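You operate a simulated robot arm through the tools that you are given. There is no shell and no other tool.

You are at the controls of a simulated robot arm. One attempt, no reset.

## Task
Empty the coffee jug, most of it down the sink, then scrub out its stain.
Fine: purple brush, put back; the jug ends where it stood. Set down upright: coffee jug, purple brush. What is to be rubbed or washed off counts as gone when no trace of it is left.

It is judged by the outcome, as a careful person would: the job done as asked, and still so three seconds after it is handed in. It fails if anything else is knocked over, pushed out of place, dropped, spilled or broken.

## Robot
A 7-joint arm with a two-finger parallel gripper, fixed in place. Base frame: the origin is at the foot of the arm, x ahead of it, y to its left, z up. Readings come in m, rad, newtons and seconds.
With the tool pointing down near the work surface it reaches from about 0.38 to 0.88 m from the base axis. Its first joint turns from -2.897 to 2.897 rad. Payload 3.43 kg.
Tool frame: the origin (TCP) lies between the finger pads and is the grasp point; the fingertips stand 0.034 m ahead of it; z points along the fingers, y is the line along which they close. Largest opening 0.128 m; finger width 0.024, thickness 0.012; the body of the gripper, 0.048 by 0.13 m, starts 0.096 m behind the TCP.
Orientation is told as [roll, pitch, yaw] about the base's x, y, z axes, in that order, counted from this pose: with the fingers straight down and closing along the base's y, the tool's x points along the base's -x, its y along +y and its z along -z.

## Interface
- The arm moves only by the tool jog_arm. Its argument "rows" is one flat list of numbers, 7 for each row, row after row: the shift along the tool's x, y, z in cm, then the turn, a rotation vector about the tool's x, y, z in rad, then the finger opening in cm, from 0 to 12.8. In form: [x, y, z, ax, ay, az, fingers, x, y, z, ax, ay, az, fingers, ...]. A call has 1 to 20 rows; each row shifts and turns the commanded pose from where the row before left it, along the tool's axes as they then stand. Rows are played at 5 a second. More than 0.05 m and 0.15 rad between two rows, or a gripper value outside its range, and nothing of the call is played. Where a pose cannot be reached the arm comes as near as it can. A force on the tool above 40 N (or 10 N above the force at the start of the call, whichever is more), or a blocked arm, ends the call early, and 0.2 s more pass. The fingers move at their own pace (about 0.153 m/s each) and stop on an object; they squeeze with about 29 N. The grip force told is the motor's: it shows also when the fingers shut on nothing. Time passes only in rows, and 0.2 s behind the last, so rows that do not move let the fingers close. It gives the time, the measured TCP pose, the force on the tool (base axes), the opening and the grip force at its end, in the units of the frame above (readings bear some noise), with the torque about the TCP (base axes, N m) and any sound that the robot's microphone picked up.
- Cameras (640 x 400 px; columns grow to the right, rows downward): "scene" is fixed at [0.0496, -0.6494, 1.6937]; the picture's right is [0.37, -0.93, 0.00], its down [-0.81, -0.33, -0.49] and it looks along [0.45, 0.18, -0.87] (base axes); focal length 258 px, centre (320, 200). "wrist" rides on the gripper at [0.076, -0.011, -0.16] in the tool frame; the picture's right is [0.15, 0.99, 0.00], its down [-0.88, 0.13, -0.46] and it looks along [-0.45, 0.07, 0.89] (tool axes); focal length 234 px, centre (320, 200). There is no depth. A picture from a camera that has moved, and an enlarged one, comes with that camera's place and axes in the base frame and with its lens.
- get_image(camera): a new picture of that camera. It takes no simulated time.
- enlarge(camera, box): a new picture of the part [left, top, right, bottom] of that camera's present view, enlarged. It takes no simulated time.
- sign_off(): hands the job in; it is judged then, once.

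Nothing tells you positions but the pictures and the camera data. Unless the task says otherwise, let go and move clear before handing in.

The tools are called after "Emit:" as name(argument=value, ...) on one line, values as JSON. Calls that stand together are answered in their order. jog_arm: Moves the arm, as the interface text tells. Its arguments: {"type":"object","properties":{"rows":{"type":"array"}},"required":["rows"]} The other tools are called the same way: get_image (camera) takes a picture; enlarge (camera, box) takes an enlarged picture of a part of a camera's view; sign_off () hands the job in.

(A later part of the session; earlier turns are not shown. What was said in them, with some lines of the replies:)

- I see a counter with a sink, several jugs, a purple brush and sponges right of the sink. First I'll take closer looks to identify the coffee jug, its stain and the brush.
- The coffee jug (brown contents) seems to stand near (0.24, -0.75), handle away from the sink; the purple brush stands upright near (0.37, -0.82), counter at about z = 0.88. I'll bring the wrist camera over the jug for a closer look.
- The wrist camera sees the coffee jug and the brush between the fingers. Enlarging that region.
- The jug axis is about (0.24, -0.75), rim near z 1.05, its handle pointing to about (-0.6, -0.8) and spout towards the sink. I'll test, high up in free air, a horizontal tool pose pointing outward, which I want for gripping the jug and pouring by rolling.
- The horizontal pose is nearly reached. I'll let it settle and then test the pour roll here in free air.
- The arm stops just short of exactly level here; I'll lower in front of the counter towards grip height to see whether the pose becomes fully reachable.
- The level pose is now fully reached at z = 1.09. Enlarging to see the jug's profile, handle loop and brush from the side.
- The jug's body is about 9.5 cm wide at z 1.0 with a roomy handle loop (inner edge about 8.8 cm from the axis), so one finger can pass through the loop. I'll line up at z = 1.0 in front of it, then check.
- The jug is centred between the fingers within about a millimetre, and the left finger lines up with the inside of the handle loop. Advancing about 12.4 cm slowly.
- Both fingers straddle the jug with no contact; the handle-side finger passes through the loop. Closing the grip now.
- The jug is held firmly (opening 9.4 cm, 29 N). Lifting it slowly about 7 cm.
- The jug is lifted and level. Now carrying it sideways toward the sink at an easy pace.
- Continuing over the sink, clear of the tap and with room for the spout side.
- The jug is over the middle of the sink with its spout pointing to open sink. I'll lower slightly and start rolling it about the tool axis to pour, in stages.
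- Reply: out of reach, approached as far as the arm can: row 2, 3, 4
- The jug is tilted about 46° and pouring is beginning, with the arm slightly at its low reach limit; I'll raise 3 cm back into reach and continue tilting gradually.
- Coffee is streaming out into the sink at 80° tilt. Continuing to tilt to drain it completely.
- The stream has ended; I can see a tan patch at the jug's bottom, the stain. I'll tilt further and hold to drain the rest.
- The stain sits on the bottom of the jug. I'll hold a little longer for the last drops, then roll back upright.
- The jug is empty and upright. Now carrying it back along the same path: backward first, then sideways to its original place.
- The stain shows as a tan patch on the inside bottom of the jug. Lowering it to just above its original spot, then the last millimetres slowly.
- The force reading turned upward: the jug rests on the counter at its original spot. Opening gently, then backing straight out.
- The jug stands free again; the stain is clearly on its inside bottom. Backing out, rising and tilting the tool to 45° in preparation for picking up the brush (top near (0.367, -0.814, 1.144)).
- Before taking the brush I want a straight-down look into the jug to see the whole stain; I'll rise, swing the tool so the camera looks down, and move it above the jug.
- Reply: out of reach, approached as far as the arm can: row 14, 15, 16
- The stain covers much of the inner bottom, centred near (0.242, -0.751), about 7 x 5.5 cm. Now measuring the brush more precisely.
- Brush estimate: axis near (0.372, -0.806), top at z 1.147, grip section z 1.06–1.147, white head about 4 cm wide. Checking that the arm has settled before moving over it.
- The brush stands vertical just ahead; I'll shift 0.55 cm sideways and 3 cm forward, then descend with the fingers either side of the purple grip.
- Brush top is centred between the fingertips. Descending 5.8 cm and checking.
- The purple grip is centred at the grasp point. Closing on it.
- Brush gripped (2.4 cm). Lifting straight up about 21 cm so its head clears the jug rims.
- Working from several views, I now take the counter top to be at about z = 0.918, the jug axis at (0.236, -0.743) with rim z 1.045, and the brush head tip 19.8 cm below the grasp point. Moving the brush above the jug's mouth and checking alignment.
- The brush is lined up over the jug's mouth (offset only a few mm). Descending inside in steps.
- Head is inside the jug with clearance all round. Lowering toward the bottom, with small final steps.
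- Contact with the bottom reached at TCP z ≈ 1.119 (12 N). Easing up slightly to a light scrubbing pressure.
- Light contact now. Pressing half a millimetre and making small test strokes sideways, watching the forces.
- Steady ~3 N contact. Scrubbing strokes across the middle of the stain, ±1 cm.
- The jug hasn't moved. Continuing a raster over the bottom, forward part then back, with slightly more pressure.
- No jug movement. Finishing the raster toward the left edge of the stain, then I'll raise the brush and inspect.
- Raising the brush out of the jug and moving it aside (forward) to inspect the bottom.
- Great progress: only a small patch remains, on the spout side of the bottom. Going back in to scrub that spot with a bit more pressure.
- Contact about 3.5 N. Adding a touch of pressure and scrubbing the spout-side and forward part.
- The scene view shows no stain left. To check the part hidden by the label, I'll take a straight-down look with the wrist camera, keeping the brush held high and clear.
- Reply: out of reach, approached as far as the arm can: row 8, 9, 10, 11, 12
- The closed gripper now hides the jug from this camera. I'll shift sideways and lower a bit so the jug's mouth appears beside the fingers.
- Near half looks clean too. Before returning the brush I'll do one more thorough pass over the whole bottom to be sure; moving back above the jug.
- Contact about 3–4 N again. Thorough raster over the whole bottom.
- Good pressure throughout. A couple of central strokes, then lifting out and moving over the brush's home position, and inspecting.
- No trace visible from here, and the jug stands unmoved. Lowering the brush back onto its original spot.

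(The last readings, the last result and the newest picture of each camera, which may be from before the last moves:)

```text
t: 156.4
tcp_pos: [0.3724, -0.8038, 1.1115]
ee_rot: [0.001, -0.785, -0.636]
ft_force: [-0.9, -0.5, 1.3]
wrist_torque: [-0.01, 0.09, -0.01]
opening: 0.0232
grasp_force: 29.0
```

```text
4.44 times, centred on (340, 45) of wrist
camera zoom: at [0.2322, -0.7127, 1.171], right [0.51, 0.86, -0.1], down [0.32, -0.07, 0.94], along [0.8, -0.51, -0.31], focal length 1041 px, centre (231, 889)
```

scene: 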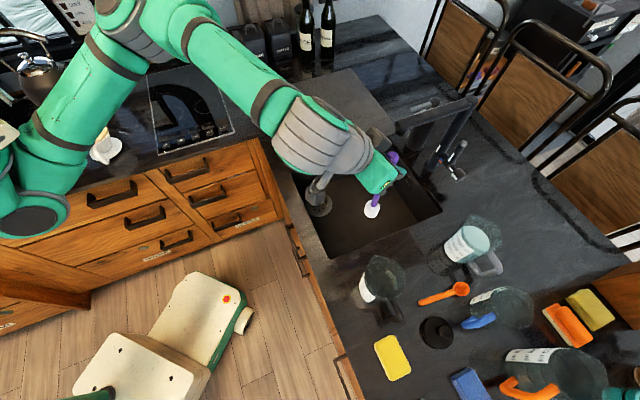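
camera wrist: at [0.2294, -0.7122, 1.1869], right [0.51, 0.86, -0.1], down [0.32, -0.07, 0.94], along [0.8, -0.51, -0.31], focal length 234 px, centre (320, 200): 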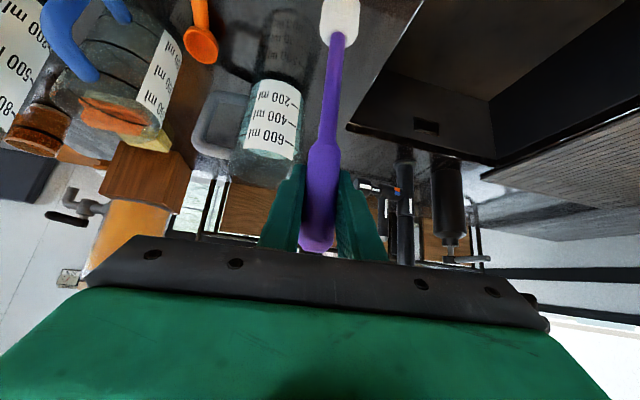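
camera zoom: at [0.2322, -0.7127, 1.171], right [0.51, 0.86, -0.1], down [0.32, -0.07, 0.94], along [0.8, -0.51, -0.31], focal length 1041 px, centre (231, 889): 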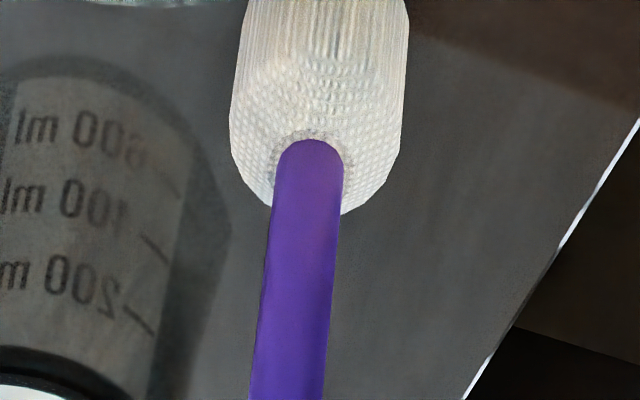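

The brush rests on the counter (force turned upward). Opening the fingers gently.

Emit:
jog_arm(rows=[0, 0, 0, 0, 0, 0, 2.6, 0, 0, 0, 0, 0, 0, 3.2, 0, 0, 0, 0, 0, 0, 4.2, 0, 0, 0, 0, 0, 0, 5.5, 0, 0, 0, 0, 0, 0, 7, 0, 0, 0, 0, 0, 0, 7])

Emit:
get_image(camera="wrist")

```text
t: 157.8
tcp_pos: [0.3732, -0.8033, 1.1115]
ee_rot: [-0.001, -0.785, -0.637]
ft_force: [-0.3, -0.4, 0.3]
wrist_torque: [0.01, 0.01, -0.01]
opening: 0.0702
grasp_force: 0.0
```

```text
taken
camera wrist: at [0.2323, -0.7127, 1.1708], right [0.51, 0.86, -0.1], down [0.32, -0.07, 0.94], along [0.8, -0.51, -0.31], focal length 234 px, centre (320, 200)
```

wrist: 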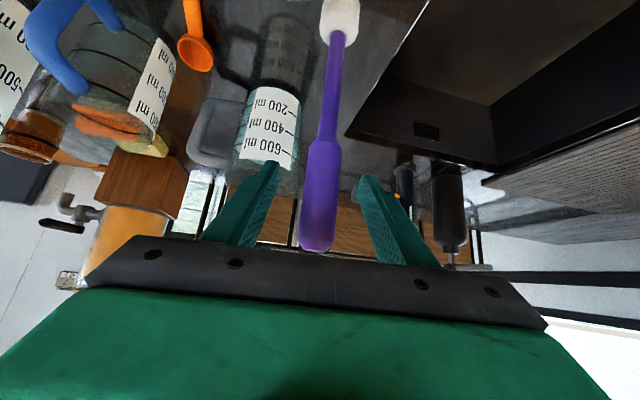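

The brush stands free and upright. Rising clear and moving to the straight-down view over the jug for a final inspection.

Emit:
jog_arm(rows=[-0.7, 0, -0.7, 0, 0, 0, 7, -1.5, 0, -1.5, 0, 0, 0, 7, -1.5, 0, -1.5, 0, 0, 0, 7, -1.5, 0, -1.5, 0, 0, 0, 7, -1.8, 0, -1.8, 0, 0, 0, 7, -1.8, 0, -1.8, 0, 0, 0, 7, -1.8, 0, -1.8, 0, 0, 0, 7, 0, 0, 0, 0, 0, 0, 12.2])

Emit:
jog_arm(rows=[1.768, -0.34, -1.767, 0, 0.139, 0, 12.2, 1.996, -0.34, -1.505, 0, 0.139, 0, 12.2, 2.186, -0.34, -1.214, 0, 0.139, 0, 12.2, 2.333, -0.34, -0.899, 0, 0.139, 0, 12.2, 2.435, -0.34, -0.567, 0, 0.139, 0, 12.2, 2.49, -0.34, -0.225, 0, 0.139, 0, 12.2, 2.497, -0.34, 0.122, 0, 0.139, 0, 12.2, 2.456, -0.34, 0.467, 0, 0.139, 0, 12.2, 2.367, -0.34, 0.803, 0, 0.139, 0, 12.2, -0.9, 0, 1.78, 0, 0, 0, 12.2, -0.9, 0, 1.78, 0, 0, 0, 12.2, 0, 0, 0, 0, 0, 0, 12.2])

Emit:
get_image(camera="wrist")

Emit:
get_image(camera="scene")

```text
t: 159.6
tcp_pos: [0.3721, -0.8035, 1.2603]
ee_rot: [-0.001, -0.782, -0.637]
ft_force: [0.0, 0.2, 0.2]
wrist_torque: [0.01, -0.01, 0.01]
opening: 0.1221
grasp_force: 0.0
```

```text
t: 162.2
tcp_pos: [0.1843, -0.6952, 1.213]
ee_rot: [0.011, 0.413, -0.646]
ft_force: [0.1, -0.1, 0.0]
wrist_torque: [-0.01, -0.01, 0.04]
opening: 0.1219
grasp_force: 0.0
out of reach, approached as far as the arm can: row 8, 9
```

```text
taken
camera wrist: at [0.1729, -0.7026, 1.3897], right [0.49, 0.87, 0.07], down [0.87, -0.5, 0.07], along [0.09, 0.03, -1.0], focal length 234 px, centre (320, 200)
```

wrist: 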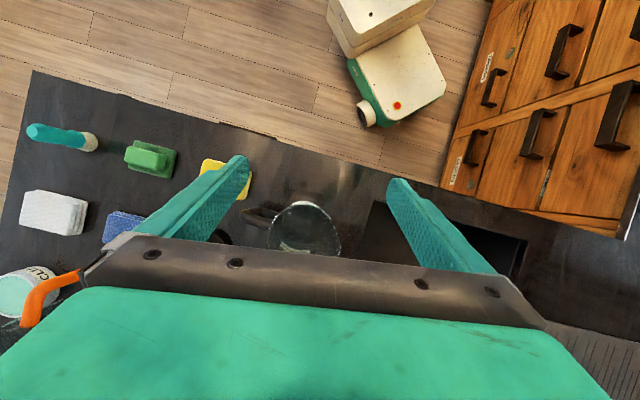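

```text
taken
```

scene: 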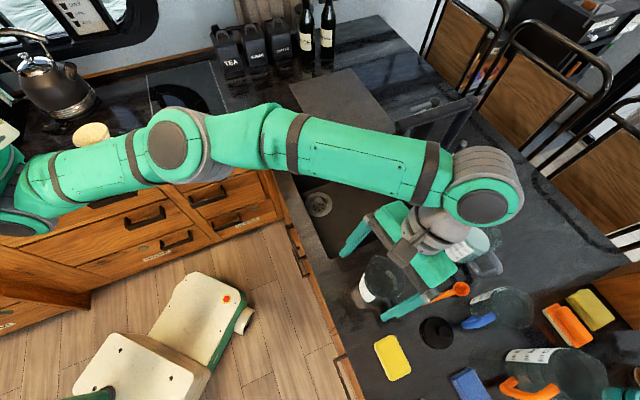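

Emit:
enlarge(camera="wrist", box=[240, 180, 380, 270])

Emit:
enlarge(camera="wrist", box=[265, 195, 345, 255])

```text
4.44 times, centred on (310, 225) of wrist
camera zoom: at [0.1729, -0.7026, 1.3897], right [0.49, 0.87, 0.07], down [0.87, -0.5, 0.07], along [0.09, 0.03, -1.0], focal length 1041 px, centre (364, 89)
```

zoom: 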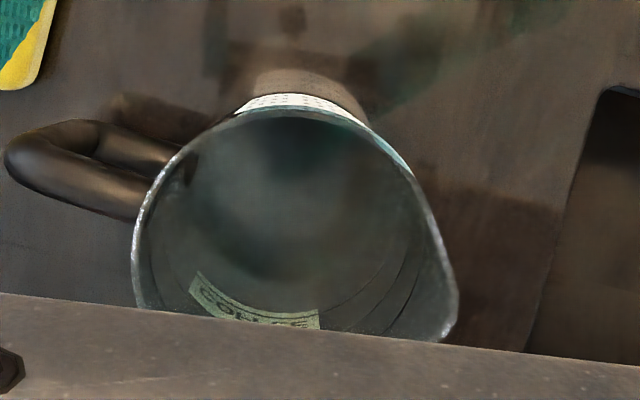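

```text
6.67 times, centred on (305, 225) of wrist
camera zoom: at [0.1729, -0.7026, 1.3897], right [0.49, 0.87, 0.07], down [0.87, -0.5, 0.07], along [0.09, 0.03, -1.0], focal length 1561 px, centre (420, 33)
```

zoom: 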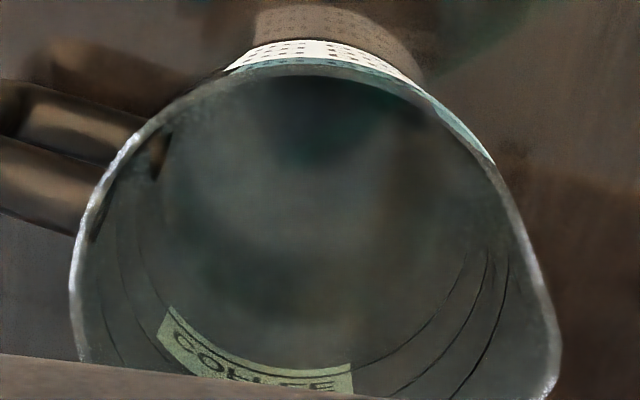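

The whole inside bottom is clean. Now retreating the arm to a clear pose near the start, then checking brush and jug one last time.

Emit:
jog_arm(rows=[1.6, 0, -3.66, 0, 0, 0, 12.2, 1.6, 0, -3.66, 0, 0, 0, 12.2, 0, 0, 0, 0, -0.1377, 0, 12.2, 0, 0, 0, 0, -0.1377, 0, 12.2, 0, 0, 0, 0, -0.1377, 0, 12.2, 0, 2, 0, 0, 0, 0, 12.2, 0, 4, -0.6, 0, 0, 0, 12.2, 0, 4, -0.6, 0, 0, 0, 12.2, 0, 4, -0.6, 0, 0, 0, 12.2, 0, 4, -0.6, 0, 0, 0, 12.2, 0, 4, -0.6, 0, 0, 0, 12.2, 0, 4, -0.6, 0, 0, 0, 12.2, 0, 4, -0.6, 0, 0, 0, 12.2, 0, 0, 0, 0, 0, 0, 12.2])

Emit:
get_image(camera="scene")

Emit:
enlarge(camera="scene", box=[330, 220, 490, 320])

Emit:
get_image(camera="wrist")

```text
t: 165.2
tcp_pos: [0.3616, -0.4488, 1.3236]
ee_rot: [0.009, 0.002, -0.649]
ft_force: [-0.4, 0.8, -0.6]
wrist_torque: [-0.01, -0.02, -0.01]
opening: 0.1218
grasp_force: 0.1
out of reach, approached as far as the arm can: row 1, 2
```

```text
taken
```

scene: 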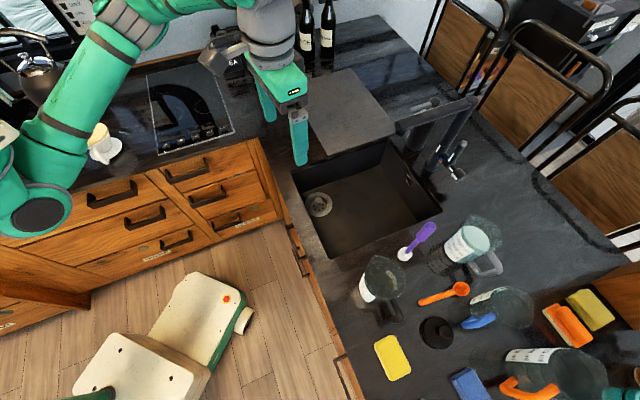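

```text
4.00 times, centred on (410, 270) of scene
camera zoom: at [0.0496, -0.6494, 1.6937], right [0.37, -0.93, 0.0], down [-0.81, -0.33, -0.49], along [0.45, 0.18, -0.87], focal length 1034 px, centre (-40, -80)
```

zoom: 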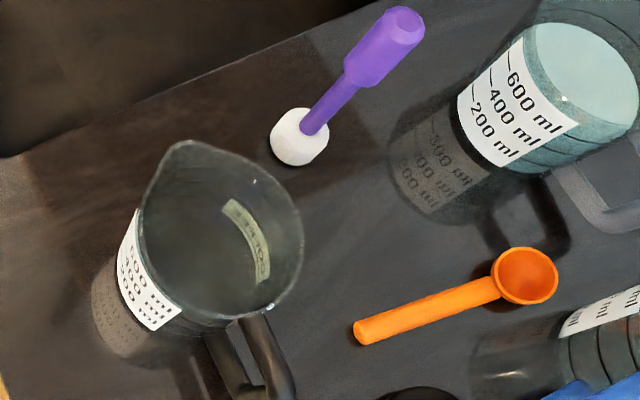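

```text
taken
camera wrist: at [0.2941, -0.4123, 1.4833], right [0.48, 0.88, 0.01], down [0.78, -0.43, 0.46], along [0.4, -0.21, -0.89], focal length 234 px, centre (320, 200)
```

wrist: 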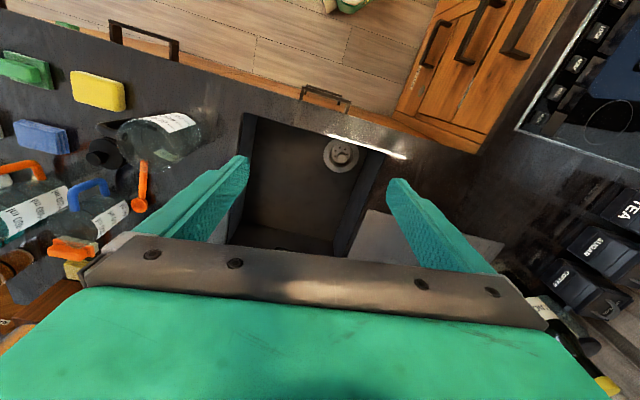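

Emit:
enlarge(camera="scene", box=[360, 255, 405, 295])

Emit:
enlarge(camera="scene", box=[0, 60, 320, 260])

Emit:
enlarge(camera="scene", box=[270, 120, 470, 270])

```text
10.00 times, centred on (382, 275) of scene
camera zoom: at [0.0496, -0.6494, 1.6937], right [0.37, -0.93, 0.0], down [-0.81, -0.33, -0.49], along [0.45, 0.18, -0.87], focal length 2584 px, centre (-305, -550)
```

zoom: 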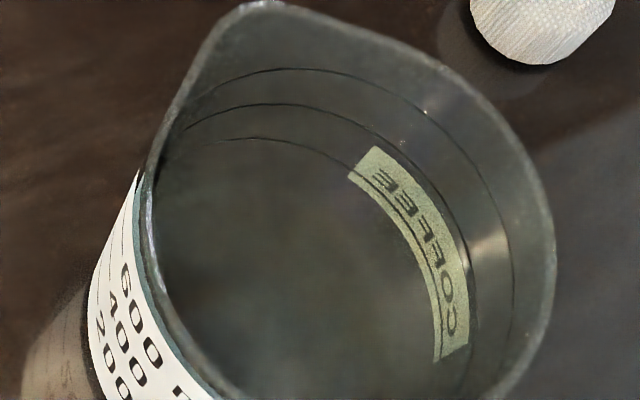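

```text
2.00 times, centred on (160, 160) of scene
camera zoom: at [0.0496, -0.6494, 1.6937], right [0.37, -0.93, 0.0], down [-0.81, -0.33, -0.49], along [0.45, 0.18, -0.87], focal length 517 px, centre (640, 280)
```

zoom: 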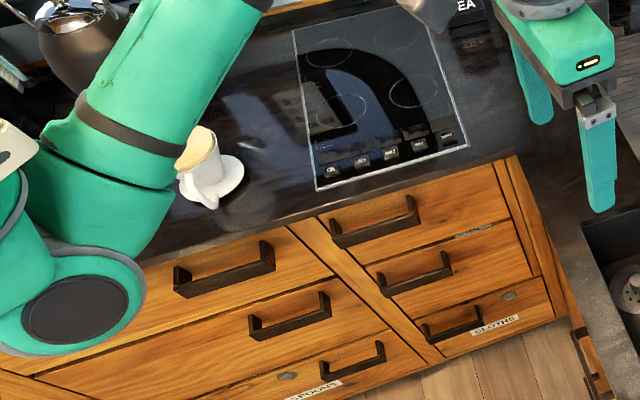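

```text
2.67 times, centred on (370, 195) of scene
camera zoom: at [0.0496, -0.6494, 1.6937], right [0.37, -0.93, 0.0], down [-0.81, -0.33, -0.49], along [0.45, 0.18, -0.87], focal length 689 px, centre (187, 213)
```

zoom: 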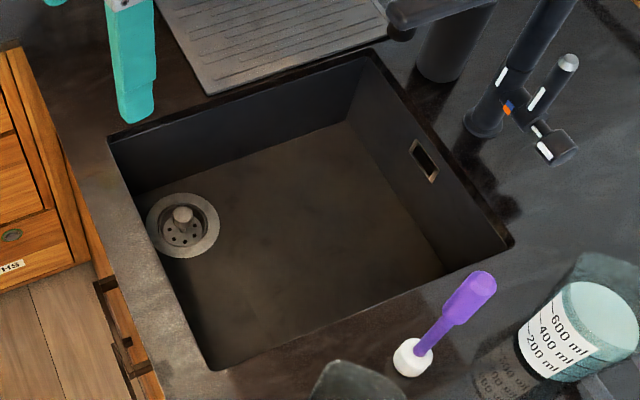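

The jug stands upright and empty in its place with no stain left that I can see. The brush stands upright where it was, nothing else has moved, and the gripper is open and clear, so I'm handing in.

Emit:
sign_off()

```text
The job is handed in.
```

The coffee is poured out into the sink. I scrubbed the inside bottom of the jug with the purple brush until no stain showed from either camera.

- **Jug:** it stands upright in its original place, within about 4 mm by my estimate and turned about 3° from how it stood.
- **Brush:** it stands upright back in its spot, also within about 4 mm by my estimate.
- **Surroundings:** I saw no coffee on the counter, and nothing else was knocked over or pushed out of place.

The gripper is empty and clear of everything. The job is handed in; no verdict came back.
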